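You operate a simulated robot arm through the tools that you are given. There is no shell and no other tool. Be economical: measure what you need, move in short steps, check, and stop when the job is done.

You are at the controls of a simulated robot arm. One attempt, no reset.

JOB
Pump the pressure box up to about 1.5 bar, then vent it and free the lid clamp.
Fine: clamp the lid and close the vent first; the vent ends open, the lid stays on.
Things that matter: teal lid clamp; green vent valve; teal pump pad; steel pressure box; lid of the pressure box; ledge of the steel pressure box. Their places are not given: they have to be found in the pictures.

It is judged by the outcome, as a careful person would: the job done as asked, and still so three seconds after it is handed in. It fails if anything else is knocked over, pushed out of place, dropped, spilled or broken. A push-on lid holds only when it is set on centred and level and pressed home; a screw cap is set on level and turned clockwise until tight.

ROBOT AND FRAMES
A 7-joint arm with a two-finger parallel gripper, fixed in place. Base frame: the origin is at the foot of the arm, x ahead of it, y to its left, z up. Readings come in m, rad, newtons and seconds.
Its first joint turns from -1.152 to 1.152 rad. Payload 2.5 kg.
The tool frame sits at the grasp point between the pads (the TCP): z along the fingers, y along the line on which they close. The tips reach 0.023 m beyond it. The gripper opens to 0.094 m. The fingers are 0.038 m wide and 0.01 m thick; the gripper's body (0.054 by 0.096 m) begins 0.039 m behind the TCP.
Orientation is told as [roll, pitch, yaw] about the base's x, y, z axes, in that order, counted from this pose: with the fingers straight down and closing along the base's y, the tool's x points along the base's -x, its y along +y and its z along -z.

CONTROLS
- The arm moves only by the tool servo_tool. Its argument "increments" is a list of rows, each a list of 3 entries, a list of its own where there are three numbers: the shift along the tool's x, y, z in m, then the turn, a rotation vector about the tool's x, y, z in degrees, then the gripper command, from -1 (fully open) to 1 (shut), values between in proportion. In form: [[[tx, ty, tz], [ax, ay, az], jaw], ...]. A call has 1 to 10 rows; each row is the pose to reach, as a shift and turn from the pose commanded when the call began, along the tool's axes at that moment. A row lasts 0.2 s, in which the tool goes at most 0.05 m and 0.15 rad; a call with a longer step from one row to the next is refused whole, and so is a gripper value outside its range. A pose out of reach is approached as far as the arm can. The call stops where the force on the tool passes 40 N (or 10 N more than at its start, if that is more) or the arm is blocked; 0.2 s more then pass. The fingers move at their own pace (about 0.108 m/s each) and stop on an object; they squeeze with about 45 N. The grip force told is the motor's: it shows also when the fingers shut on nothing. Time passes only in rows, and 0.2 s behind the last, so rows that repeat a pose let the fingers close. It gives the time, the measured TCP pose, the force on the tool (base axes), the opening and the grip force at its end, in the units of the frame above (readings bear some noise).
- Cameras (640 x 400 px; columns grow to the right, rows downward): "scene" is fixed at [0.1042, -0.3974, 0.5554]; the picture's right is [0.92, -0.39, 0.00], its down [-0.18, -0.43, -0.89] and it looks along [0.34, 0.82, -0.46] (base axes); focal length 328 px, centre (320, 200). "wrist" rides on the gripper at [0.086, 0.016, -0.074] in the tool frame; the picture's right is [-0.18, 0.98, 0.00], its down [-0.58, -0.11, -0.81] and it looks along [-0.79, -0.15, 0.59] (tool axes); focal length 243 px, centre (320, 200).
- camera(camera): a new picture of that camera. The clock stands still meanwhile.
- measure_at(camera, pixels): for up to 12 pixels [column, row] of the newest picture of that camera ("zoom" is the newest enlarged one), the place [x, y, z] in the base frame of the surface seen there, good to about 0.003 m. The clock stands still meanwhile.
- close_up(camera, box): a new picture of the part [left, top, right, bottom] of that camera's present view, enlarged. The clock stands still meanwhile.
- finish_job(): hands the job in; it is judged then, once.

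Keep the steps short. Do not move on a guess: measure, check each grasp and each placing, and mend mistakes. In all there are 80 turns and 46 pictures (those below and enlarged ones count). Leave the gripper open and the arm clear of the work at the hand-in unless told otherwise, and finish with a single line.

The tools are called after "Request:" by a JSON object that holds its "method" and its "body". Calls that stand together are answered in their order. servo_tool: Moves the arm, as the interface text tells. Its arguments: {"type":"object","properties":{"increments":{"type":"array"}},"required":["increments"]} The other tools are called the same way: camera (camera) takes a picture; measure_at (camera, pixels) gives the place of the surface under pixels of a picture; close_up (camera, box) takes an enlarged picture of a part of a camera's view; finish_job () hands the job in.

At the start:

```text
time_s: 0.0
tool_pos: [0.2485, 0.2172, 0.3204]
ee_rot: [0.001, 0.001, 0.001]
contact_force: [-0.5, -0.3, 0.1]
grip_width: 0.0939
grip_force: 0.1
```

scene: 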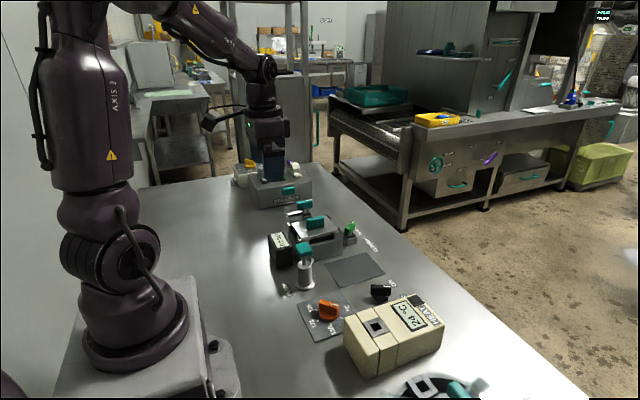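
wrist: 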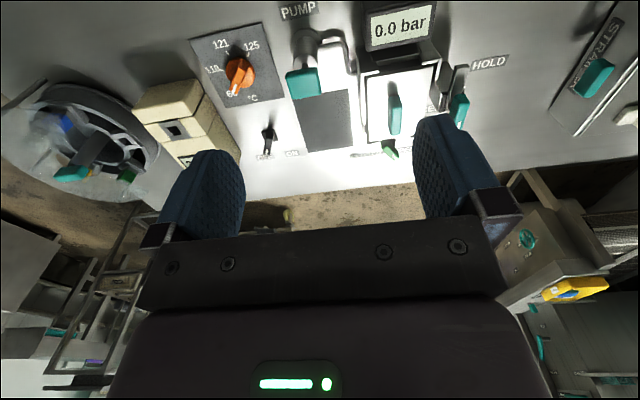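

I see the pressure box around scene (315,230) with gauge, pump, clamp, vent. I take a closer look.

Request:
{"method": "close_up", "body": {"camera": "scene", "box": [250, 170, 410, 310]}}

Request:
{"method": "close_up", "body": {"camera": "wrist", "box": [270, 0, 530, 170]}}

```text
2.86 times, centred on (330, 240) of scene
```

zoom: 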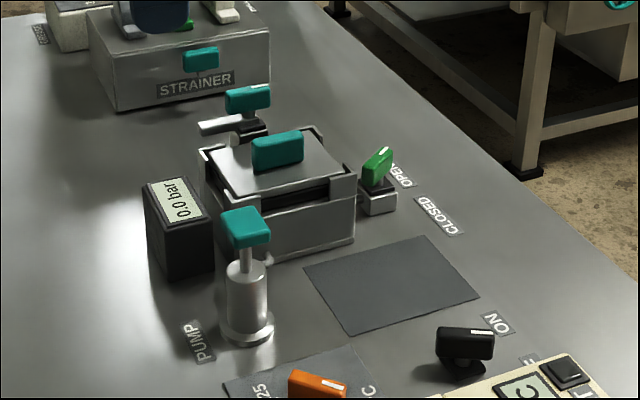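

```text
2.35 times, centred on (400, 85) of wrist
```

zoom: 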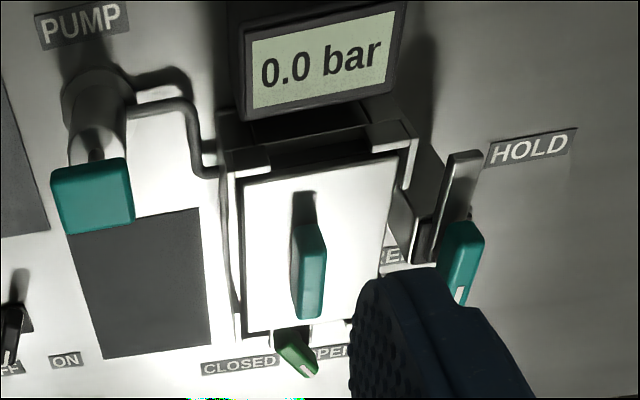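

The lid has a teal handle. The clamp lever sits between the HOLD and (F)REE marks, and the vent is between OPEN and CLOSED. I measure points in the newest zoom (wrist).

Request:
{"method": "measure_at", "body": {"camera": "zoom", "pixels": [[92, 200], [311, 275], [250, 190], [375, 180], [370, 260], [250, 320], [465, 235], [465, 160], [530, 148], [390, 255], [296, 355], [240, 362]]}}

Request:
{"method": "close_up", "body": {"camera": "scene", "box": [280, 185, 370, 255]}}

```text
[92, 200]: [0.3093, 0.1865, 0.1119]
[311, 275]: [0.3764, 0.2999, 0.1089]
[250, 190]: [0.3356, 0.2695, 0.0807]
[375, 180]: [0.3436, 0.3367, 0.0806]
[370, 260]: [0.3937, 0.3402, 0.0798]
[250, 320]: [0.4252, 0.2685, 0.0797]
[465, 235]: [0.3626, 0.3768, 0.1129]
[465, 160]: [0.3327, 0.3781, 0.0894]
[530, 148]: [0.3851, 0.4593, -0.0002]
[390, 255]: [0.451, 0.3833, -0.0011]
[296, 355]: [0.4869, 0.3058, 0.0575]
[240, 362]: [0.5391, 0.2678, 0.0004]
```

```text
5.71 times, centred on (325, 220) of scene
```

zoom: 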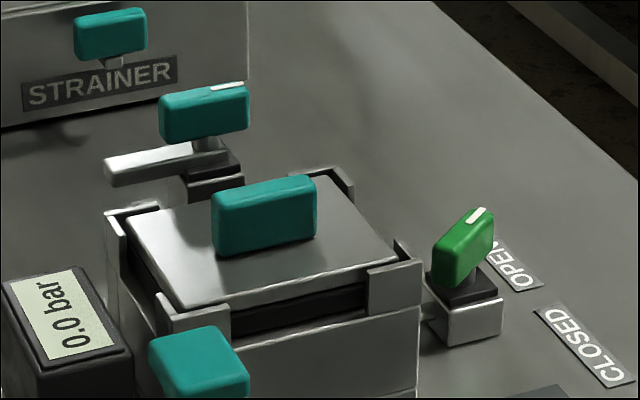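

The wrist measurement puts the table at z≈0, not the stated 0.07. I compare it with the scene camera.

Request:
{"method": "measure_at", "body": {"camera": "zoom", "pixels": [[200, 370], [263, 220], [165, 225], [370, 240], [180, 300], [205, 115], [120, 172], [230, 86], [463, 245], [480, 216], [590, 345], [515, 268]]}}

Request:
{"method": "camera", "body": {"camera": "wrist"}}

```text
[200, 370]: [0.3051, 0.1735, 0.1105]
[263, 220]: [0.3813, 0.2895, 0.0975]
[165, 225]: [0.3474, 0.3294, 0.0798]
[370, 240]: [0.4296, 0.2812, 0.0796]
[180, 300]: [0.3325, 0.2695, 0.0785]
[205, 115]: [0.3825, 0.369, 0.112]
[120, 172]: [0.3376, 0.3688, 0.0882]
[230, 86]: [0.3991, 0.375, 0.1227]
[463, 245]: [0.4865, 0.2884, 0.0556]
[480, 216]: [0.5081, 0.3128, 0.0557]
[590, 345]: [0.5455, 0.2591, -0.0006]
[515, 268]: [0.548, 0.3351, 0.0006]
```

```text
40 pictures are left
```

wrist: 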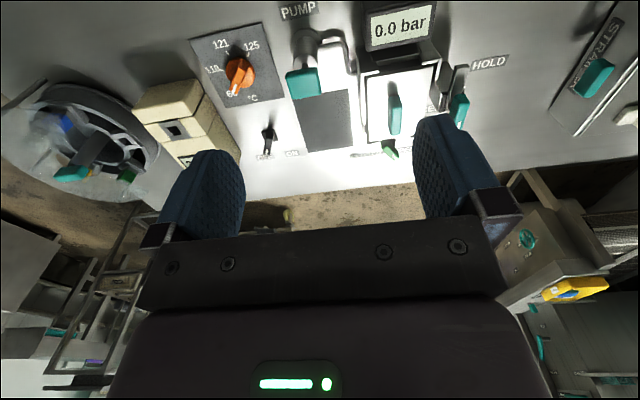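

Both cameras agree on table z≈0, and the tool pose projects consistently. I zoom in on the clamp and vent for their axes.

Request:
{"method": "close_up", "body": {"camera": "scene", "box": [285, 190, 325, 215]}}

Request:
{"method": "measure_at", "body": {"camera": "zoom", "pixels": [[120, 88], [240, 40], [560, 15], [600, 60], [240, 240], [540, 140], [420, 75], [320, 105], [400, 280], [360, 30]]}}

Request:
{"method": "close_up", "body": {"camera": "scene", "box": [335, 210, 375, 235]}}

Request:
{"method": "measure_at", "body": {"camera": "zoom", "pixels": [[240, 100], [330, 60], [200, 200], [150, 180], [350, 200], [300, 120]]}}

```text
16.00 times, centred on (305, 202) of scene
```

zoom: 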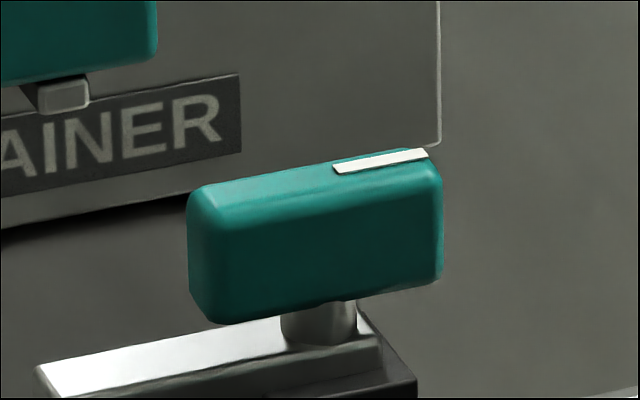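

```text
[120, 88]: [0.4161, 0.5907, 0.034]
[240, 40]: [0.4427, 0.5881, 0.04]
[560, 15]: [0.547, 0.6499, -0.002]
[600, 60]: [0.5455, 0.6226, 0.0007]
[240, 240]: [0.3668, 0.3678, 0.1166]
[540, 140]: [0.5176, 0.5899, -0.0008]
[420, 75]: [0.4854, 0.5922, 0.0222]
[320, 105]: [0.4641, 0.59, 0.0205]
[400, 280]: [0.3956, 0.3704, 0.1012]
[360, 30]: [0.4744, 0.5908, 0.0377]
```

```text
16.00 times, centred on (355, 222) of scene
```

zoom: 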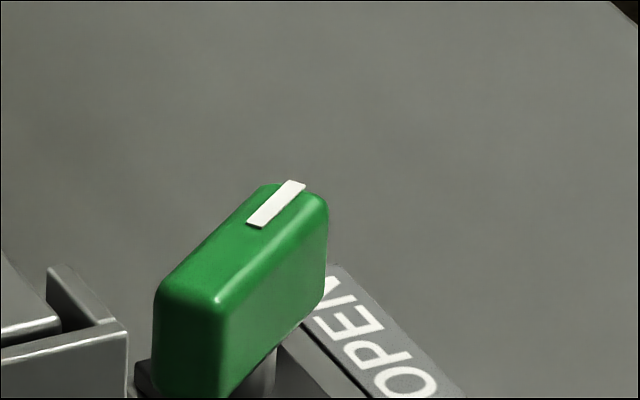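

```text
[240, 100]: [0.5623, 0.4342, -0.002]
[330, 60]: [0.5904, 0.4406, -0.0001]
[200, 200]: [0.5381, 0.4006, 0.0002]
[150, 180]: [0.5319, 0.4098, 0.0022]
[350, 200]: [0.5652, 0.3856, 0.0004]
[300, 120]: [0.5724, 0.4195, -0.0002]
```

The vent picture is the current zoom, so I measure it now. I re-zoom the clamp afterwards.

Request:
{"method": "measure_at", "body": {"camera": "zoom", "pixels": [[253, 222], [296, 184], [190, 275], [250, 250], [320, 205], [225, 360], [315, 270], [310, 225], [262, 375], [235, 305]]}}

Request:
{"method": "close_up", "body": {"camera": "scene", "box": [285, 190, 325, 215]}}

Request:
{"method": "measure_at", "body": {"camera": "zoom", "pixels": [[205, 200], [425, 153], [338, 170], [310, 185], [200, 300], [435, 270], [215, 220], [320, 335], [60, 375], [300, 170], [430, 180], [250, 345]]}}

```text
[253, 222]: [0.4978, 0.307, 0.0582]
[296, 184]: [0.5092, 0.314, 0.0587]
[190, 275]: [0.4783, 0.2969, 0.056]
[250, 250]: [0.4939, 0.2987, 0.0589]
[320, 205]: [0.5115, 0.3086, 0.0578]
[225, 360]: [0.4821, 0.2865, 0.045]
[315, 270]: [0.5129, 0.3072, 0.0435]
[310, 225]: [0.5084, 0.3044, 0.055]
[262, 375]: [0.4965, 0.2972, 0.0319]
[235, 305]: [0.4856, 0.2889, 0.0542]
```

```text
16.00 times, centred on (305, 202) of scene
```

zoom: 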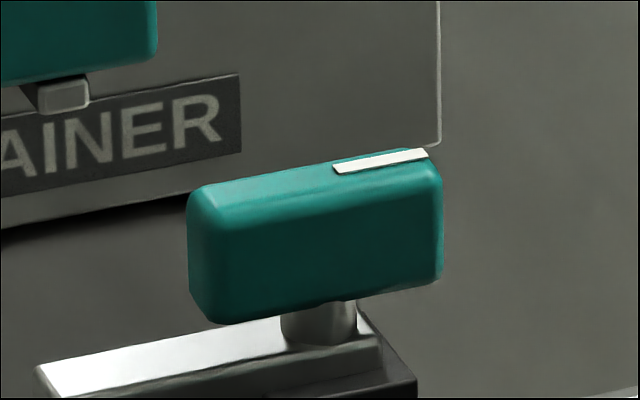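

```text
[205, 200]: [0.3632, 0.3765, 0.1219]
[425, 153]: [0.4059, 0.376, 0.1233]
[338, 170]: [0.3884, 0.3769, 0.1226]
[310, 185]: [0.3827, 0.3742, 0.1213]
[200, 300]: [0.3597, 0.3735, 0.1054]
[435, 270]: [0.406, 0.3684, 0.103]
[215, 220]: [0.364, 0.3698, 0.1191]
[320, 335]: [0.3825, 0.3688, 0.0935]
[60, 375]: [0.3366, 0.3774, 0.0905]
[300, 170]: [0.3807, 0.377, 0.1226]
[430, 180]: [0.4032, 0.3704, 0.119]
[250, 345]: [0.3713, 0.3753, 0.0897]
```

Clamp knob: centre (0.384, 0.376), z 0.101–0.123, mark pointing +x (FREE). It must turn +90° to HOLD. Vent knob: centre about (0.4955, 0.3015), top 0.0587, mark at about 33° (OPEN), with CLOSED at about -38°. I check how low the wrist camera bracket hangs, and the lid handle extents.

Request:
{"method": "close_up", "body": {"camera": "scene", "box": [190, 90, 300, 190]}}

Request:
{"method": "close_up", "body": {"camera": "scene", "box": [280, 200, 344, 240]}}

Request:
{"method": "measure_at", "body": {"camera": "zoom", "pixels": [[275, 180], [475, 130], [480, 200], [285, 270], [370, 200], [400, 130], [150, 200], [400, 340], [550, 260], [610, 310], [430, 370], [250, 380]]}}

```text
4.00 times, centred on (245, 140) of scene
```

zoom: 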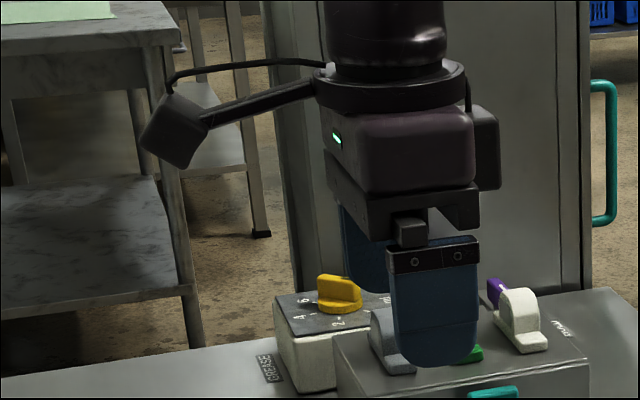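

```text
10.00 times, centred on (312, 220) of scene
```

zoom: 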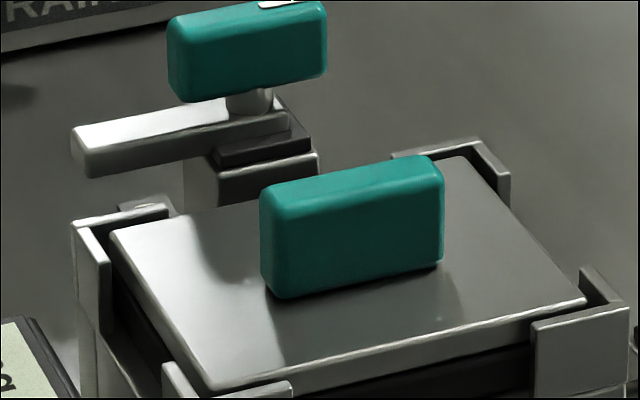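

```text
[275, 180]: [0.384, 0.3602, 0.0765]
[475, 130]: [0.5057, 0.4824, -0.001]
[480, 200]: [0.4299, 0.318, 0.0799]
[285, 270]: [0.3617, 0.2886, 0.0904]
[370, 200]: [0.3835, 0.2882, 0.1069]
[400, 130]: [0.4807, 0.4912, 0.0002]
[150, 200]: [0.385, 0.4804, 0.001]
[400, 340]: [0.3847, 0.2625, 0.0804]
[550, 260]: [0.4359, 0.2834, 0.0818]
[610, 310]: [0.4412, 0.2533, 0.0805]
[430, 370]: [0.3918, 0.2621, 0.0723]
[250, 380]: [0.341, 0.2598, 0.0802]
```

The camera box bottom is near zoom (185,165) of the first close-up. I measure its height relative to the TCP.

Request:
{"method": "close_up", "body": {"camera": "scene", "box": [190, 90, 300, 190]}}

Request:
{"method": "measure_at", "body": {"camera": "zoom", "pixels": [[182, 164], [146, 144], [170, 130], [205, 125], [172, 100], [435, 362]]}}

```text
4.00 times, centred on (245, 140) of scene
```

zoom: 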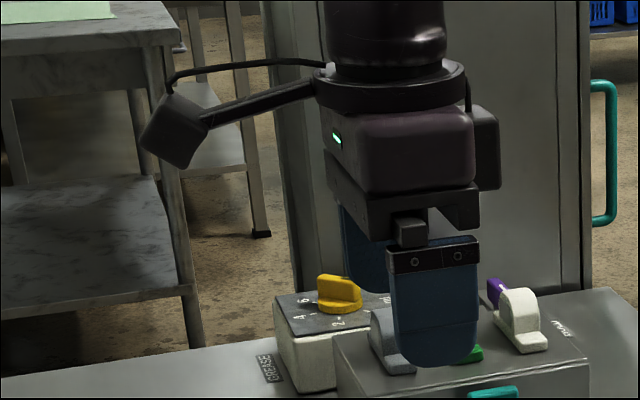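

```text
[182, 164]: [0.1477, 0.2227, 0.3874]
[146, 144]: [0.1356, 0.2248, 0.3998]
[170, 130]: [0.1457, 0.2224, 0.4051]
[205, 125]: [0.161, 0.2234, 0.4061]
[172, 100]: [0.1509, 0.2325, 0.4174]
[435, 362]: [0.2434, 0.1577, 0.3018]
```

The camera box bottom is at TCP +0.066, so it clears the lid handle (top 0.113) during the vent turn with the TCP at 0.058. Now I move above the clamp with the jaw half open.

Request:
{"method": "servo_tool", "body": {"increments": [[[-0.027, 0.032, 0.02], [0, 0, 0], -0.06], [[-0.054, 0.064, 0.04], [0, 0, 0], -0.06], [[-0.081, 0.095, 0.06], [0, 0, 0], -0.06], [[-0.108, 0.127, 0.09], [0, 0, 0], -0.06], [[-0.1355, 0.1588, 0.12], [0, 0, 0], -0.06], [[-0.1355, 0.1588, 0.15], [0, 0, 0], -0.06], [[-0.1355, 0.1588, 0.15], [0, 0, 0], -0.06]]}}

Request:
{"method": "close_up", "body": {"camera": "scene", "box": [270, 150, 350, 230]}}

```text
refused: row 4 steps farther than a row can; nothing moved
```

```text
5.00 times, centred on (310, 190) of scene
```

zoom: 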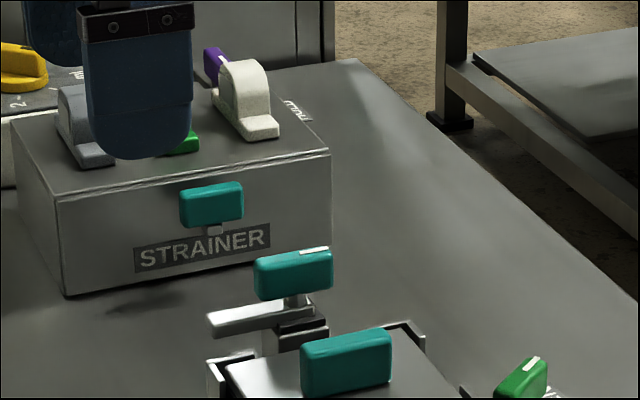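

That was refused because a step was too long. I retry with shorter steps.

Request:
{"method": "servo_tool", "body": {"increments": [[[-0.027, 0.032, 0.015], [0, 0, 0], -0.06], [[-0.054, 0.064, 0.03], [0, 0, 0], -0.06], [[-0.081, 0.095, 0.045], [0, 0, 0], -0.06], [[-0.108, 0.127, 0.06], [0, 0, 0], -0.06], [[-0.1355, 0.1588, 0.075], [0, 0, 0], -0.06], [[-0.1355, 0.1588, 0.115], [0, 0, 0], -0.06], [[-0.1355, 0.1588, 0.15], [0, 0, 0], -0.06], [[-0.1355, 0.1588, 0.15], [0, 0, 0], -0.06]]}}

Request:
{"method": "close_up", "body": {"camera": "scene", "box": [270, 150, 350, 230]}}

```text
time_s: 1.8
tool_pos: [0.3839, 0.3729, 0.1698]
ee_rot: [0.001, 0.0, 0.0]
contact_force: [0.6, 0.3, 0.7]
grip_width: 0.0497
grip_force: 0.0
```

```text
5.00 times, centred on (310, 190) of scene
```

zoom: 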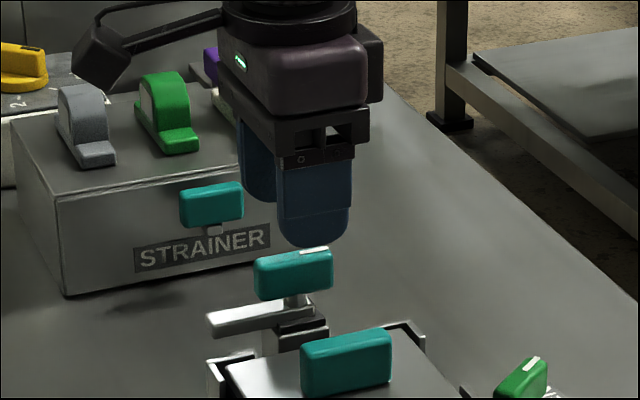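

Tool is above the knob and 3 mm short in y. I go down to z 0.117, then close.

Request:
{"method": "servo_tool", "body": {"increments": [[[0, 0.003, 0.025], [0, 0, 0], -0.06], [[0, 0.003, 0.045], [0, 0, 0], -0.06], [[0, 0.003, 0.053], [0, 0, 0], -0.06], [[0, 0.003, 0.053], [0, 0, 0], -0.06], [[0, 0.003, 0.053], [0, 0, 0], 1], [[0, 0.003, 0.053], [0, 0, 0], 1], [[0, 0.003, 0.053], [0, 0, 0], 1]]}}

```text
time_s: 3.4
tool_pos: [0.3838, 0.3777, 0.1151]
ee_rot: [0.0, 0.002, 0.0]
contact_force: [1.7, 1.7, -3.2]
grip_width: 0.0149
grip_force: 44.8
```

Gripped (14.9 mm). I turn counter-clockwise seen from above (negative about tool z), 45° first, then read.

Request:
{"method": "servo_tool", "body": {"increments": [[[0, 0, 0], [0, 0, -8], 1], [[0, 0, 0], [0, 0, -16], 1], [[0, 0, 0], [0, 0, -24], 1], [[0, 0, 0], [0, 0, -32], 1], [[0, 0, 0], [0, 0, -40], 1], [[0, 0, 0], [0, 0, -45], 1]]}}

Request:
{"method": "close_up", "body": {"camera": "scene", "box": [270, 150, 350, 230]}}

```text
time_s: 4.8
tool_pos: [0.3827, 0.3779, 0.1157]
ee_rot: [-0.002, 0.005, 0.787]
contact_force: [1.3, -15.3, -2.9]
grip_width: 0.0148
grip_force: 45.4
```

```text
5.00 times, centred on (310, 190) of scene
```

zoom: 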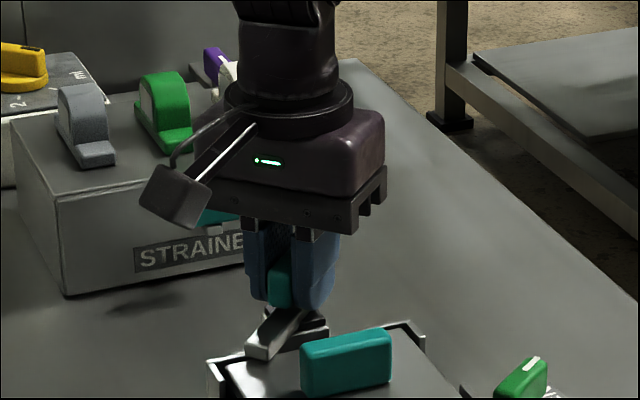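

The bar swings correctly. I continue the remaining 45°, shifting 2 mm to -y to ease the side force.

Request:
{"method": "servo_tool", "body": {"increments": [[[0.0014, -0.0014, 0], [0, 0, -8], 1], [[0.0014, -0.0014, 0], [0, 0, -16], 1], [[0.0014, -0.0014, 0], [0, 0, -24], 1], [[0.0014, -0.0014, 0], [0, 0, -32], 1], [[0.0014, -0.0014, 0], [0, 0, -40], 1], [[0.0014, -0.0014, 0], [0, 0, -46], 1], [[0.0014, -0.0014, 0], [0, 0, -46], 1]]}}

Request:
{"method": "close_up", "body": {"camera": "scene", "box": [270, 150, 350, 230]}}

```text
time_s: 6.2
tool_pos: [0.3864, 0.3756, 0.1157]
ee_rot: [-0.006, -0.002, 1.568]
contact_force: [5.5, 5.1, -2.4]
grip_width: 0.015
grip_force: 44.2
stopped in row 7: the force on the tool passed its limit (the readings are from after the stop); the commanded pose is now the measured one
```

```text
5.00 times, centred on (310, 190) of scene
```

zoom: 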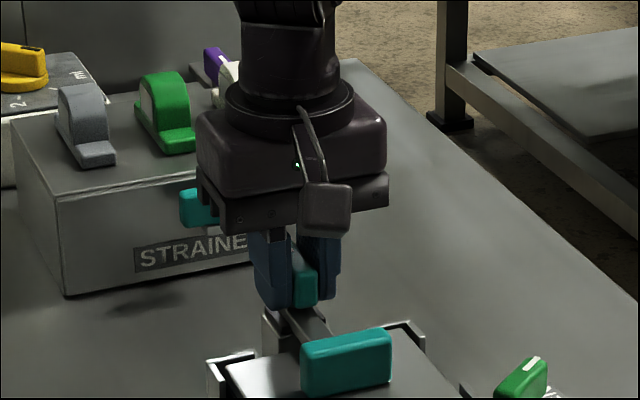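

The clamp reached its stop at 90°. I open to 0.05 and lift.

Request:
{"method": "servo_tool", "body": {"increments": [[[0, 0, 0], [0, 0, 0], -0.06], [[0, 0, 0], [0, 0, 0], -0.06], [[0, 0, 0], [0, 0, 0], -0.06], [[0, 0, -0.03], [0, 0, 0], -0.06], [[0, 0, -0.07], [0, 0, 0], -0.06], [[0, 0, -0.11], [0, 0, 0], -0.06]]}}

Request:
{"method": "close_up", "body": {"camera": "scene", "box": [280, 185, 360, 235]}}

```text
time_s: 7.6
tool_pos: [0.3864, 0.3751, 0.2249]
ee_rot: [-0.003, -0.003, 1.568]
contact_force: [0.0, -0.2, -0.3]
grip_width: 0.0497
grip_force: 0.0
```

```text
8.00 times, centred on (320, 210) of scene
```

zoom: 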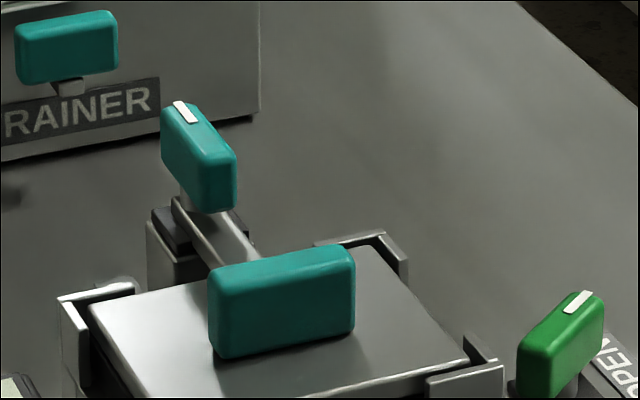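

Clamp is on HOLD with the bar over the lid. Next I move above the vent (centre ≈ (0.494, 0.304)) with yaw 33°.

Request:
{"method": "servo_tool", "body": {"increments": [[[0.009, -0.0135, 0], [0, 0, 7.1], -0.06], [[0.018, -0.027, 0], [0, 0, 14.2], -0.06], [[0.027, -0.04, 0], [0, 0, 21.3], -0.06], [[0.036, -0.054, 0], [0, 0, 28.4], -0.06], [[0.045, -0.067, 0], [0, 0, 35.5], -0.06], [[0.054, -0.081, 0], [0, 0, 42.6], -0.06], [[0.063, -0.094, 0.02], [0, 0, 49.7], -0.06], [[0.071, -0.1076, 0.05], [0, 0, 57], -0.06], [[0.071, -0.1076, 0.09], [0, 0, 57], -0.06], [[0.071, -0.1076, 0.115], [0, 0, 57], -0.06]]}}

Request:
{"method": "close_up", "body": {"camera": "scene", "box": [310, 180, 390, 240]}}

Request:
{"method": "camera", "body": {"camera": "wrist"}}

```text
time_s: 9.8
tool_pos: [0.4919, 0.3073, 0.1122]
ee_rot: [0.001, -0.005, 0.572]
contact_force: [0.8, 0.0, 0.4]
grip_width: 0.0497
grip_force: 0.0
```

```text
6.67 times, centred on (350, 210) of scene
```

zoom: 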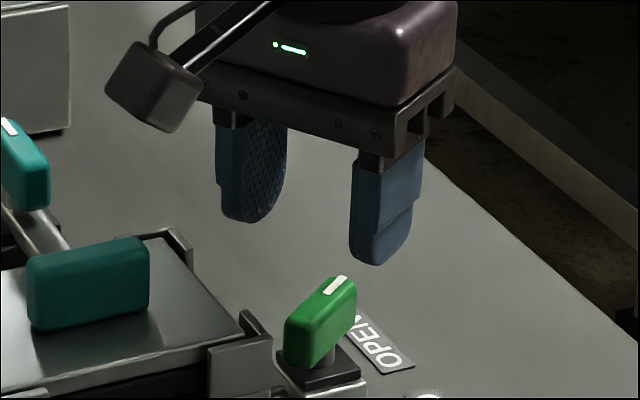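

```text
27 pictures are left
```

wrist: 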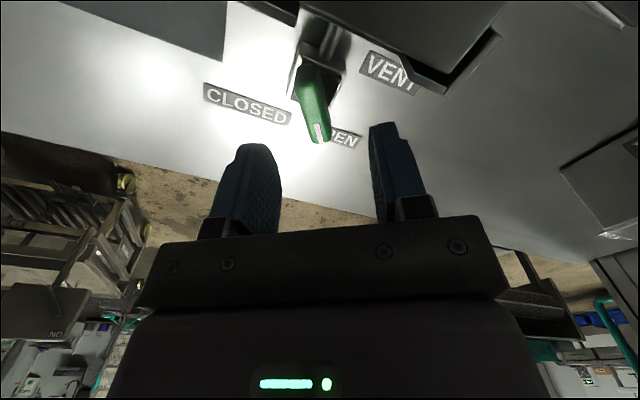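

The handle sits between the fingers. I measure its top in this wrist view to confirm the centre.

Request:
{"method": "measure_at", "body": {"camera": "wrist", "pixels": [[319, 125], [320, 138], [312, 100], [306, 72], [303, 90], [322, 90], [310, 80], [314, 110]]}}

```text
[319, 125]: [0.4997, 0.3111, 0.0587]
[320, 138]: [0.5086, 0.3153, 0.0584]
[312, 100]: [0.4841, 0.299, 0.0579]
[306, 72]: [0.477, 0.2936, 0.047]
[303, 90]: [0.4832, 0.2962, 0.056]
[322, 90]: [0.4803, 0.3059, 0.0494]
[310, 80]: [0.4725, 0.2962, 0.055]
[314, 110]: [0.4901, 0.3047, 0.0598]
```

Centre confirmed near (0.493, 0.305). I descend to z≈0.058 and grip.

Request:
{"method": "servo_tool", "body": {"increments": [[[0, 0, 0.02], [0, 0, 0], -0.06], [[0, 0, 0.04], [0, 0, 0], -0.06], [[0, 0, 0.052], [0, 0, 0], -0.06], [[0, 0, 0.052], [0, 0, 0], -0.06], [[0, 0, 0.052], [0, 0, 0], 1], [[0, 0, 0.052], [0, 0, 0], 1], [[0, 0, 0.052], [0, 0, 0], 1]]}}

Request:
{"method": "close_up", "body": {"camera": "scene", "box": [310, 180, 390, 240]}}

```text
time_s: 11.4
tool_pos: [0.4935, 0.304, 0.0589]
ee_rot: [-0.003, -0.004, 0.572]
contact_force: [11.6, -12.9, -4.3]
grip_width: 0.0147
grip_force: 45.1
```

```text
6.67 times, centred on (350, 210) of scene
```

zoom: 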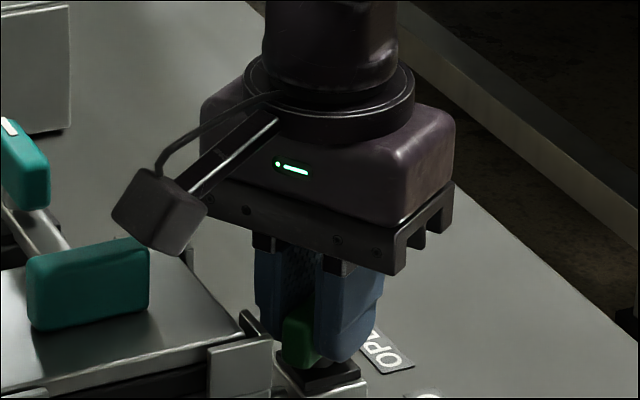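

Gripped. I turn clockwise seen from above (positive about tool z), 35° first, shifting 1.5 mm along -tool y to ease the side force.

Request:
{"method": "servo_tool", "body": {"increments": [[[0, -0.0015, 0], [0, 0, 0], 1], [[0, -0.0015, 0], [0, 0, 7], 1], [[0, -0.0015, 0], [0, 0, 14], 1], [[0, -0.0015, 0], [0, 0, 21], 1], [[0, -0.0015, 0], [0, 0, 28], 1], [[0, -0.0015, 0], [0, 0, 35], 1]]}}

Request:
{"method": "close_up", "body": {"camera": "scene", "box": [310, 180, 390, 240]}}

```text
time_s: 12.8
tool_pos: [0.4924, 0.3037, 0.0592]
ee_rot: [0.002, -0.006, -0.039]
contact_force: [6.1, -6.6, -7.4]
grip_width: 0.0147
grip_force: 45.2
```

```text
6.67 times, centred on (350, 210) of scene
```

zoom: 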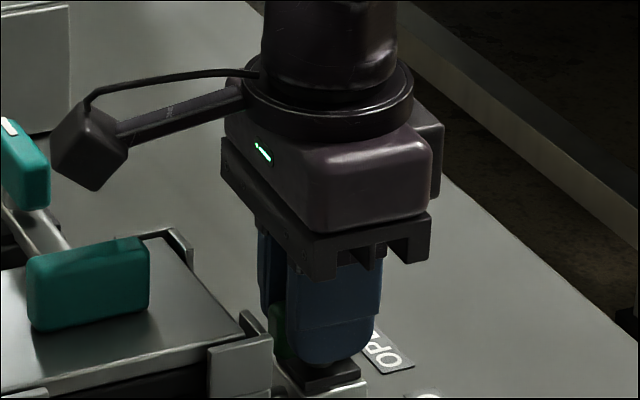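

Camera box still clears the lid handle, and by calculation it clears the clamp knob too. I continue toward CLOSED until the stop.

Request:
{"method": "servo_tool", "body": {"increments": [[[0, -0.0005, 0], [0, 0, 7], 1], [[0, -0.0005, 0], [0, 0, 14], 1], [[0, -0.0005, 0], [0, 0, 21], 1], [[0, -0.0005, 0], [0, 0, 28], 1], [[0, -0.0005, 0], [0, 0, 34], 1], [[0, -0.0005, 0], [0, 0, 38], 1], [[0, -0.0005, 0], [0, 0, 38], 1]]}}

Request:
{"method": "close_up", "body": {"camera": "scene", "box": [310, 180, 390, 240]}}

```text
time_s: 14.4
tool_pos: [0.493, 0.305, 0.0604]
ee_rot: [0.01, 0.0, -0.69]
contact_force: [7.1, 2.8, -3.5]
grip_width: 0.0173
grip_force: 45.1
stopped in row 7: the force on the tool passed its limit (the readings are from after the stop); the commanded pose is now the measured one
```

```text
6.67 times, centred on (350, 210) of scene
```

zoom: 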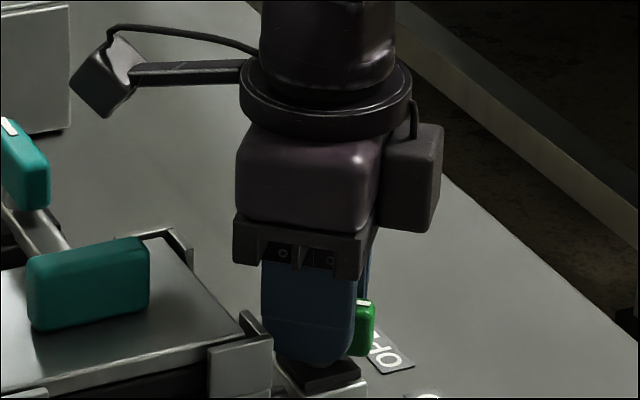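

The stop was reached near -39° (the fingers spread a little). I release, lift, and check the mark.

Request:
{"method": "servo_tool", "body": {"increments": [[[0, 0, 0], [0, 0, 0], -0.06], [[0, 0, 0], [0, 0, 0], -0.06], [[0, 0, 0], [0, 0, 0], -0.06], [[0, 0, -0.03], [0, 0, 0], -0.06], [[0, 0, -0.07], [0, 0, 0], -0.06], [[0, 0, -0.11], [0, 0, 0], -0.06]]}}

Request:
{"method": "close_up", "body": {"camera": "scene", "box": [330, 205, 394, 245]}}

```text
time_s: 15.8
tool_pos: [0.4924, 0.306, 0.168]
ee_rot: [0.011, -0.001, -0.698]
contact_force: [0.2, 0.6, 0.4]
grip_width: 0.0496
grip_force: 0.0
```

```text
10.00 times, centred on (362, 225) of scene
```

zoom: 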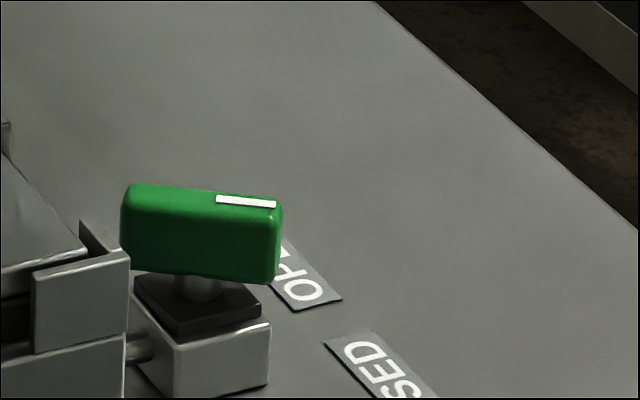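

I measure the handle's angle now.

Request:
{"method": "measure_at", "body": {"camera": "zoom", "pixels": [[220, 199], [272, 204], [135, 230], [270, 245], [135, 190], [375, 360], [180, 330], [262, 325]]}}

```text
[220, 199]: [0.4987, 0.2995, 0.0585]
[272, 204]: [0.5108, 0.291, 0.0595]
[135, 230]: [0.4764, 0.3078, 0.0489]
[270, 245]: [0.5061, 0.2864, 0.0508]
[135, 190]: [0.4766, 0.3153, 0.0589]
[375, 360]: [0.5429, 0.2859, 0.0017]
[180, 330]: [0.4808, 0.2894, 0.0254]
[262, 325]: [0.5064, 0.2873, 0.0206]
```

Handle at -35.5°, symmetric with OPEN, so the vent is closed. Next is the pump pad: I measure its extents.

Request:
{"method": "close_up", "body": {"camera": "scene", "box": [270, 230, 334, 270]}}

Request:
{"method": "measure_at", "body": {"camera": "zoom", "pixels": [[255, 190], [245, 150], [330, 130], [350, 160], [400, 200], [290, 170], [320, 190], [420, 170], [320, 290]]}}

```text
10.00 times, centred on (302, 250) of scene
```

zoom: 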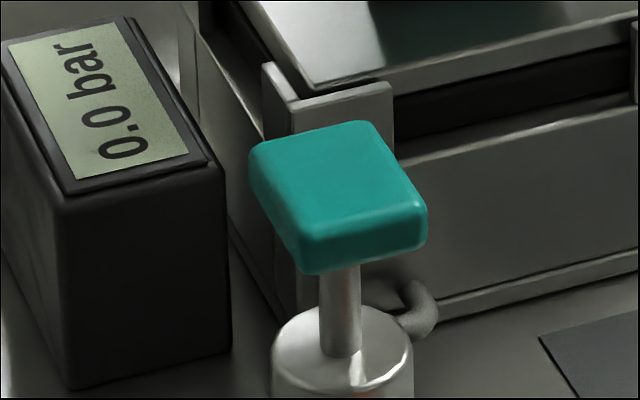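

```text
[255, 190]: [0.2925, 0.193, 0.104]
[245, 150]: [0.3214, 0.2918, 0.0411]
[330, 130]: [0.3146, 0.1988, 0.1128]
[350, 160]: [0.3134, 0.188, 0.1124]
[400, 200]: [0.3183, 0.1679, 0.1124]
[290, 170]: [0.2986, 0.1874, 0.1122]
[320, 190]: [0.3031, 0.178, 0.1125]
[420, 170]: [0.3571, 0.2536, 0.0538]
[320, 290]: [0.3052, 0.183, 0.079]
```

Pad centre ≈ (0.307, 0.183), top z 0.1125. I move above it with fingers shut and yaw back to 0.

Request:
{"method": "servo_tool", "body": {"increments": [[[0, 0, -0.032], [0, 0, 0], 1], [[0.009, -0.0305, -0.032], [0, 0, -6], 1], [[0.018, -0.061, -0.032], [0, 0, -12], 1], [[0.027, -0.0914, -0.032], [0, 0, -18], 1], [[0.036, -0.122, -0.032], [0, 0, -24], 1], [[0.045, -0.152, -0.032], [0, 0, -30], 1], [[0.054, -0.183, -0.032], [0, 0, -36], 1], [[0.0626, -0.2132, -0.032], [0, 0, -40], 1], [[0.0626, -0.2132, -0.012], [0, 0, -40], 1], [[0.0626, -0.2132, -0.0], [0, 0, -40], 1]]}}

Request:
{"method": "close_up", "body": {"camera": "scene", "box": [254, 190, 350, 270]}}

```text
time_s: 18.0
tool_pos: [0.306, 0.1825, 0.1669]
ee_rot: [0.009, -0.006, 0.002]
contact_force: [0.2, -0.5, -0.2]
grip_width: 0.0001
grip_force: 42.4
```

```text
5.00 times, centred on (302, 230) of scene
```

zoom: 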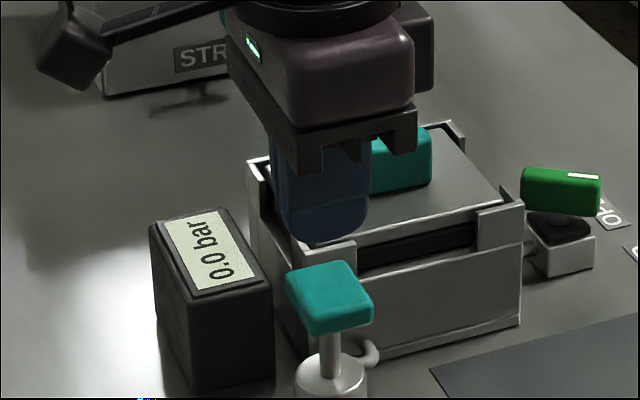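

Fingers are above the pad. First stroke: contact expected at +0.031, so I press to about 20 mm below that and return.

Request:
{"method": "servo_tool", "body": {"increments": [[[0, 0, 0.025], [0, 0, 0], 1], [[0, 0, 0.034], [0, 0, 0], 1], [[0, 0, 0.042], [0, 0, 0], 1], [[0, 0, 0.051], [0, 0, 0], 1]]}}

Request:
{"method": "close_up", "body": {"camera": "scene", "box": [254, 190, 350, 270]}}

```text
time_s: 19.0
tool_pos: [0.3077, 0.1825, 0.1144]
ee_rot: [0.008, -0.007, 0.001]
contact_force: [-2.1, 0.6, 5.9]
grip_width: 0.0
grip_force: 42.7
```

```text
5.00 times, centred on (302, 230) of scene
```

zoom: 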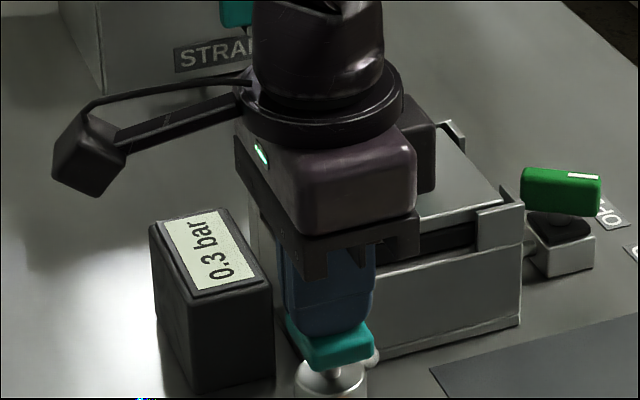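

Gauge reads 0.3 bar after one stroke. I lift and repeat once.

Request:
{"method": "servo_tool", "body": {"increments": [[[0, 0, -0.02], [0, 0, 0], 1], [[0, 0, -0.03], [0, 0, 0], 1], [[0, 0, -0.03], [0, 0, 0], 1], [[0, 0, -0.02], [0, 0, 0], 1], [[0, 0, -0.01], [0, 0, 0], 1], [[0, 0, 0], [0, 0, 0], 1], [[0, 0, 0], [0, 0, 0], 1]]}}

Request:
{"method": "close_up", "body": {"camera": "scene", "box": [254, 190, 350, 270]}}

```text
time_s: 20.6
tool_pos: [0.3081, 0.1835, 0.1149]
ee_rot: [0.007, -0.008, 0.003]
contact_force: [-2.0, 0.6, 6.2]
grip_width: 0.0002
grip_force: 42.7
```

```text
5.00 times, centred on (302, 230) of scene
```

zoom: 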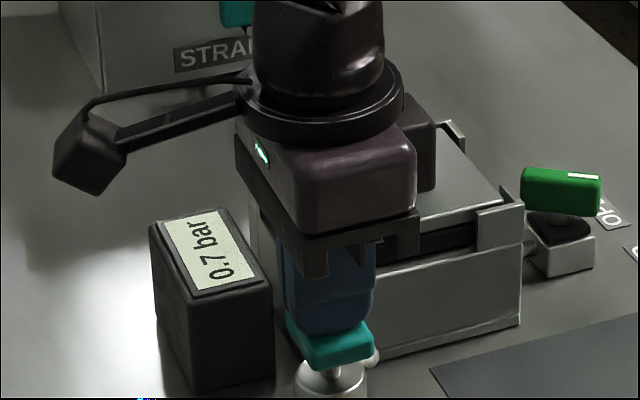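

0.7 bar after two strokes (about 0.35 each). Two more strokes in one call.

Request:
{"method": "servo_tool", "body": {"increments": [[[0, 0, -0.025], [0, 0, 0], 1], [[0, 0, -0.03], [0, 0, 0], 1], [[0, 0, -0.015], [0, 0, 0], 1], [[0, 0, 0], [0, 0, 0], 1], [[0, 0, 0], [0, 0, 0], 1], [[0, 0, -0.025], [0, 0, 0], 1], [[0, 0, -0.03], [0, 0, 0], 1], [[0, 0, -0.015], [0, 0, 0], 1], [[0, 0, 0], [0, 0, 0], 1], [[0, 0, 0], [0, 0, 0], 1]]}}

Request:
{"method": "close_up", "body": {"camera": "scene", "box": [254, 190, 350, 270]}}

```text
time_s: 22.8
tool_pos: [0.3086, 0.1822, 0.1158]
ee_rot: [0.008, -0.007, 0.003]
contact_force: [-2.3, 2.5, 6.0]
grip_width: 0.0
grip_force: 42.5
```

```text
5.00 times, centred on (302, 230) of scene
```

zoom: 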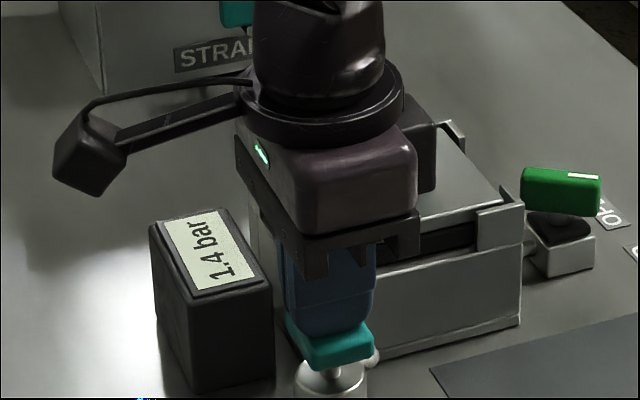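

1.4 bar. I press the pad 4 mm deeper, gently, to see whether it adds a little.

Request:
{"method": "servo_tool", "body": {"increments": [[[0, 0, 0.002], [0, 0, 0], 1], [[0, 0, 0.004], [0, 0, 0], 1], [[0, 0, 0.005], [0, 0, 0], 1]]}}

Request:
{"method": "close_up", "body": {"camera": "scene", "box": [254, 210, 318, 270]}}

```text
time_s: 23.6
tool_pos: [0.3086, 0.1815, 0.1115]
ee_rot: [0.008, -0.009, 0.001]
contact_force: [-0.1, 0.3, 6.4]
grip_width: 0.0
grip_force: 42.5
```

```text
6.67 times, centred on (286, 240) of scene
```

zoom: 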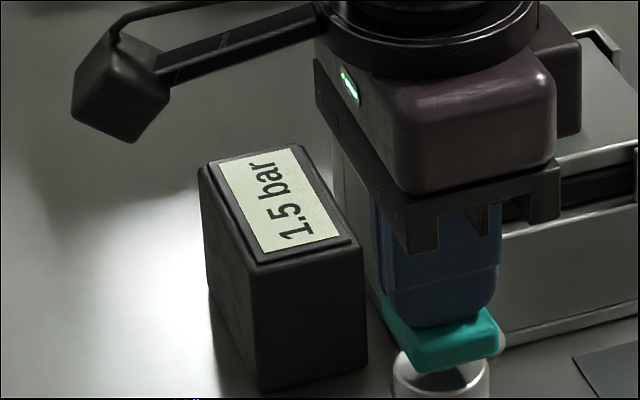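

1.5 bar. I lift off, open the jaw to 0.05, and go above the vent with yaw -35.5°.

Request:
{"method": "servo_tool", "body": {"increments": [[[0, 0, -0.045], [0, 0, 0], 1], [[0, 0, -0.09], [0, 0, 0], 1], [[-0.031, 0.0206, -0.09], [0, 0, 6], -0.06], [[-0.061, 0.041, -0.09], [0, 0, 12], -0.06], [[-0.092, 0.062, -0.09], [0, 0, 18], -0.06], [[-0.123, 0.082, -0.09], [0, 0, 24], -0.06], [[-0.153, 0.103, -0.09], [0, 0, 30], -0.06], [[-0.184, 0.1235, -0.09], [0, 0, 35.5], -0.06], [[-0.184, 0.1235, -0.06], [0, 0, 35.5], -0.06], [[-0.184, 0.1235, -0.03], [0, 0, 35.5], -0.06]]}}

Request:
{"method": "close_up", "body": {"camera": "scene", "box": [254, 190, 382, 270]}}

```text
time_s: 25.8
tool_pos: [0.4947, 0.3074, 0.1434]
ee_rot: [0.009, 0.001, -0.62]
contact_force: [1.0, -0.2, -0.5]
grip_width: 0.0498
grip_force: 0.0
```

```text
5.00 times, centred on (318, 230) of scene
```

zoom: 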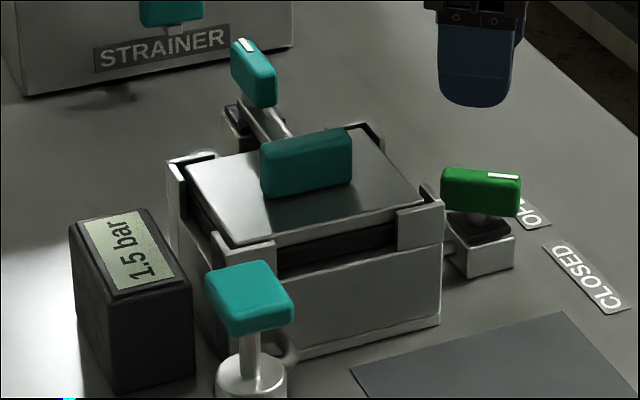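

Pressure holds at 1.5 bar. I descend onto the vent knob and grip.

Request:
{"method": "servo_tool", "body": {"increments": [[[0, -0.0028, 0.035], [0, 0, 0], -0.06], [[0, -0.0028, 0.065], [0, 0, 0], -0.06], [[0, -0.0028, 0.084], [0, 0, 0], -0.06], [[0, -0.0028, 0.084], [0, 0, 0], -0.06], [[0, -0.0028, 0.084], [0, 0, 0], 1], [[0, -0.0028, 0.084], [0, 0, 0], 1], [[0, -0.0028, 0.084], [0, 0, 0], 1]]}}

```text
time_s: 27.3
tool_pos: [0.4915, 0.3073, 0.0608]
ee_rot: [0.023, -0.004, -0.617]
contact_force: [6.9, 4.7, -2.1]
grip_width: 0.0151
grip_force: 44.9
stopped in row 7: the force on the tool passed its limit (the readings are from after the stop); the commanded pose is now the measured one
```

Gripped (15 mm). I turn counter-clockwise back to OPEN, 35° first.

Request:
{"method": "servo_tool", "body": {"increments": [[[0, 0, 0], [0, 0, -7], 1], [[0, 0, 0], [0, 0, -14], 1], [[0, 0, 0], [0, 0, -21], 1], [[0, 0, 0], [0, 0, -28], 1], [[0, 0, 0], [0, 0, -35], 1]]}}

```text
time_s: 28.5
tool_pos: [0.4886, 0.3052, 0.0601]
ee_rot: [0.01, -0.009, -0.003]
contact_force: [-19.8, -22.8, 17.2]
grip_width: 0.0151
grip_force: 44.7
```

There is some side and upward force here. I look before going on.

Request:
{"method": "close_up", "body": {"camera": "scene", "box": [280, 180, 376, 240]}}

```text
6.67 times, centred on (328, 210) of scene
```

zoom: 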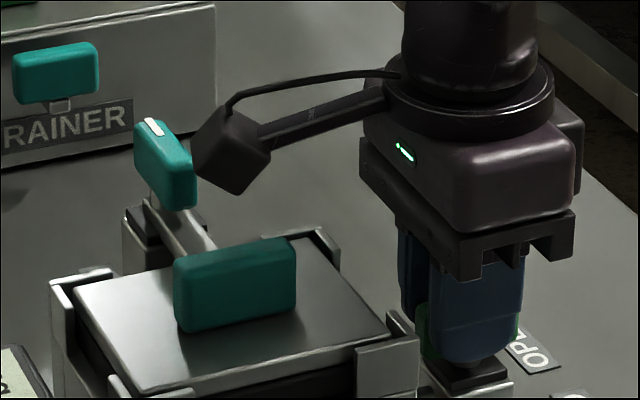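

Nothing touches; the force comes from the off-centre grip. I ease it with a 2–3 mm shift and continue the last 35°.

Request:
{"method": "servo_tool", "body": {"increments": [[[0.002, -0.002, -0.001], [0, 0, 0], 1], [[0.002, -0.002, -0.001], [0, 0, -7], 1], [[0.002, -0.002, -0.001], [0, 0, -14], 1], [[0.002, -0.002, -0.001], [0, 0, -21], 1], [[0.002, -0.002, -0.001], [0, 0, -28], 1], [[0.002, -0.002, -0.001], [0, 0, -35], 1], [[0.002, -0.002, -0.001], [0, 0, -37], 1]]}}

Request:
{"method": "close_up", "body": {"camera": "scene", "box": [254, 190, 382, 270]}}

```text
time_s: 30.1
tool_pos: [0.4904, 0.3018, 0.0618]
ee_rot: [0.001, -0.023, 0.636]
contact_force: [27.7, -7.5, -27.7]
grip_width: 0.0151
grip_force: 45.3
```

```text
5.00 times, centred on (318, 230) of scene
```

zoom: 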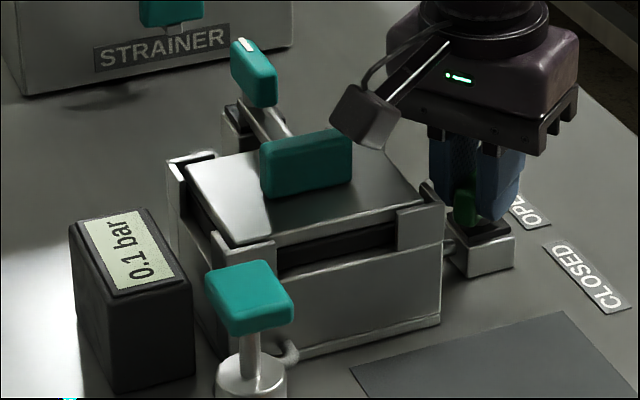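

Yaw 36.4°, pressure dropping (0.1 bar). I release, lift, and check the vent and gauge.

Request:
{"method": "servo_tool", "body": {"increments": [[[0, 0, 0], [0, 0, 0], -0.06], [[0, 0, 0], [0, 0, 0], -0.06], [[0, 0, 0], [0, 0, 0], -0.06], [[0, 0, -0.04], [0, 0, 0], -0.06], [[0, 0, -0.08], [0, 0, 0], -0.06], [[0, 0, -0.12], [0, 0, 0], -0.06]]}}

Request:
{"method": "close_up", "body": {"camera": "scene", "box": [254, 190, 382, 270]}}

Request:
{"method": "measure_at", "body": {"camera": "zoom", "pixels": [[452, 212], [478, 200], [456, 195], [476, 180]]}}

```text
time_s: 31.5
tool_pos: [0.4898, 0.3037, 0.1828]
ee_rot: [0.005, -0.02, 0.641]
contact_force: [-0.4, 0.1, 0.4]
grip_width: 0.05
grip_force: 0.1
```

```text
5.00 times, centred on (318, 230) of scene
```

zoom: 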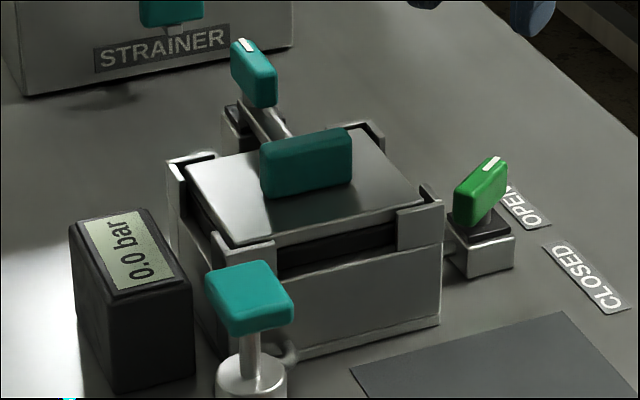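

```text
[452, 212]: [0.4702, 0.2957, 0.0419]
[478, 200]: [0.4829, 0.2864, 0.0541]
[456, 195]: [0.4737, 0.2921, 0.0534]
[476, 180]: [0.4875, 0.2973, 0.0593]
```

Gauge 0.0 bar, vent open. Next I move above the clamp knob at yaw 90°.

Request:
{"method": "servo_tool", "body": {"increments": [[[0.005, 0.015, -0.02], [0, 0, -6.6], -0.06], [[0.01, 0.03, -0.02], [0, 0, -13.3], -0.06], [[0.015, 0.045, -0.02], [0, 0, -20], -0.06], [[0.02, 0.06, -0.02], [0, 0, -26.6], -0.06], [[0.025, 0.075, -0.02], [0, 0, -33.3], -0.06], [[0.03, 0.09, -0.02], [0, 0, -40], -0.06], [[0.035, 0.105, -0.02], [0, 0, -46.6], -0.06], [[0.0402, 0.1199, 0], [0, 0, -53], -0.06], [[0.0402, 0.1199, 0.02], [0, 0, -53], -0.06], [[0.0402, 0.1199, 0.02], [0, 0, -53], -0.06]]}}

Request:
{"method": "close_up", "body": {"camera": "scene", "box": [270, 150, 350, 230]}}

```text
time_s: 33.7
tool_pos: [0.3832, 0.3772, 0.161]
ee_rot: [-0.016, -0.018, 1.568]
contact_force: [-0.5, -0.4, 0.9]
grip_width: 0.0497
grip_force: 0.1
```

```text
5.00 times, centred on (310, 190) of scene
```

zoom: 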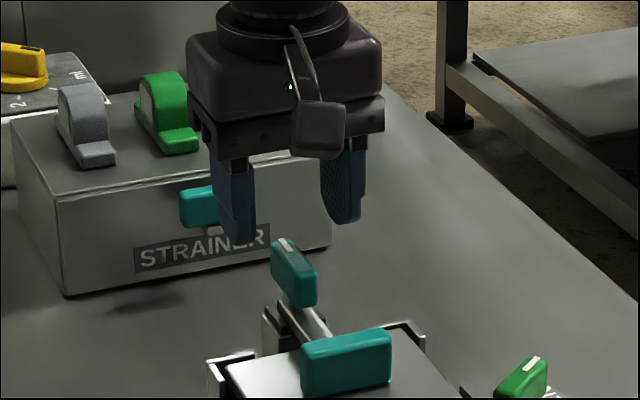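

Aligned. I descend and grip.

Request:
{"method": "servo_tool", "body": {"increments": [[[0, -0.001, 0.02], [0, 0, 0], -0.06], [[0, -0.001, 0.04], [0, 0, 0], -0.06], [[0, -0.001, 0.044], [0, 0, 0], -0.06], [[0, -0.001, 0.044], [0, 0, 0], -0.06], [[0, -0.001, 0.044], [0, 0, 0], 1], [[0, -0.001, 0.044], [0, 0, 0], 1], [[0, -0.001, 0.044], [0, 0, 0], 1]]}}

```text
time_s: 35.3
tool_pos: [0.3861, 0.378, 0.1164]
ee_rot: [-0.013, -0.017, 1.565]
contact_force: [2.7, 3.1, -0.6]
grip_width: 0.015
grip_force: 45.2
```

Gripped cleanly. I turn clockwise back to FREE, 45° first.

Request:
{"method": "servo_tool", "body": {"increments": [[[0, 0, 0], [0, 0, 8], 1], [[0, 0, 0], [0, 0, 16], 1], [[0, 0, 0], [0, 0, 24], 1], [[0, 0, 0], [0, 0, 32], 1], [[0, 0, 0], [0, 0, 40], 1], [[0, 0, 0], [0, 0, 45], 1]]}}

```text
time_s: 36.7
tool_pos: [0.3847, 0.3774, 0.1165]
ee_rot: [0.003, -0.023, 0.778]
contact_force: [3.9, 22.8, -27.4]
grip_width: 0.0149
grip_force: 44.8
```

Turned 45°. I ease the forces slightly (1 mm down, 1.5 mm to +y) and finish the turn.

Request:
{"method": "servo_tool", "body": {"increments": [[[-0.001, 0.001, 0.001], [0, 0, 8], 1], [[-0.001, 0.001, 0.001], [0, 0, 16], 1], [[-0.001, 0.001, 0.001], [0, 0, 24], 1], [[-0.001, 0.001, 0.001], [0, 0, 32], 1], [[-0.001, 0.001, 0.001], [0, 0, 40], 1], [[-0.001, 0.001, 0.001], [0, 0, 45.5], 1], [[-0.001, 0.001, 0.001], [0, 0, 45.5], 1]]}}

Request:
{"method": "close_up", "body": {"camera": "scene", "box": [270, 150, 350, 230]}}

```text
time_s: 38.3
tool_pos: [0.3842, 0.3769, 0.1173]
ee_rot: [0.014, -0.011, -0.014]
contact_force: [-19.5, 1.4, -6.5]
grip_width: 0.0151
grip_force: 45.2
```

```text
5.00 times, centred on (310, 190) of scene
```

zoom: 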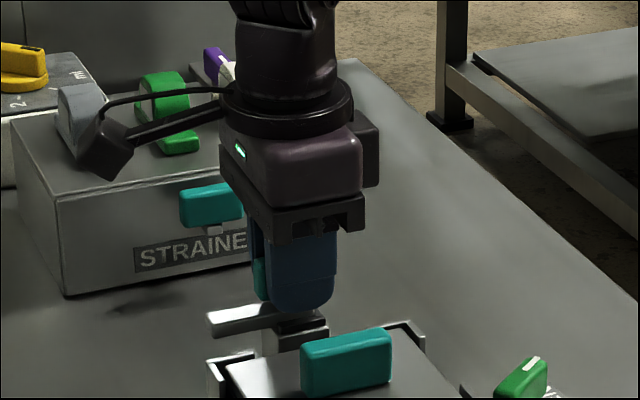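

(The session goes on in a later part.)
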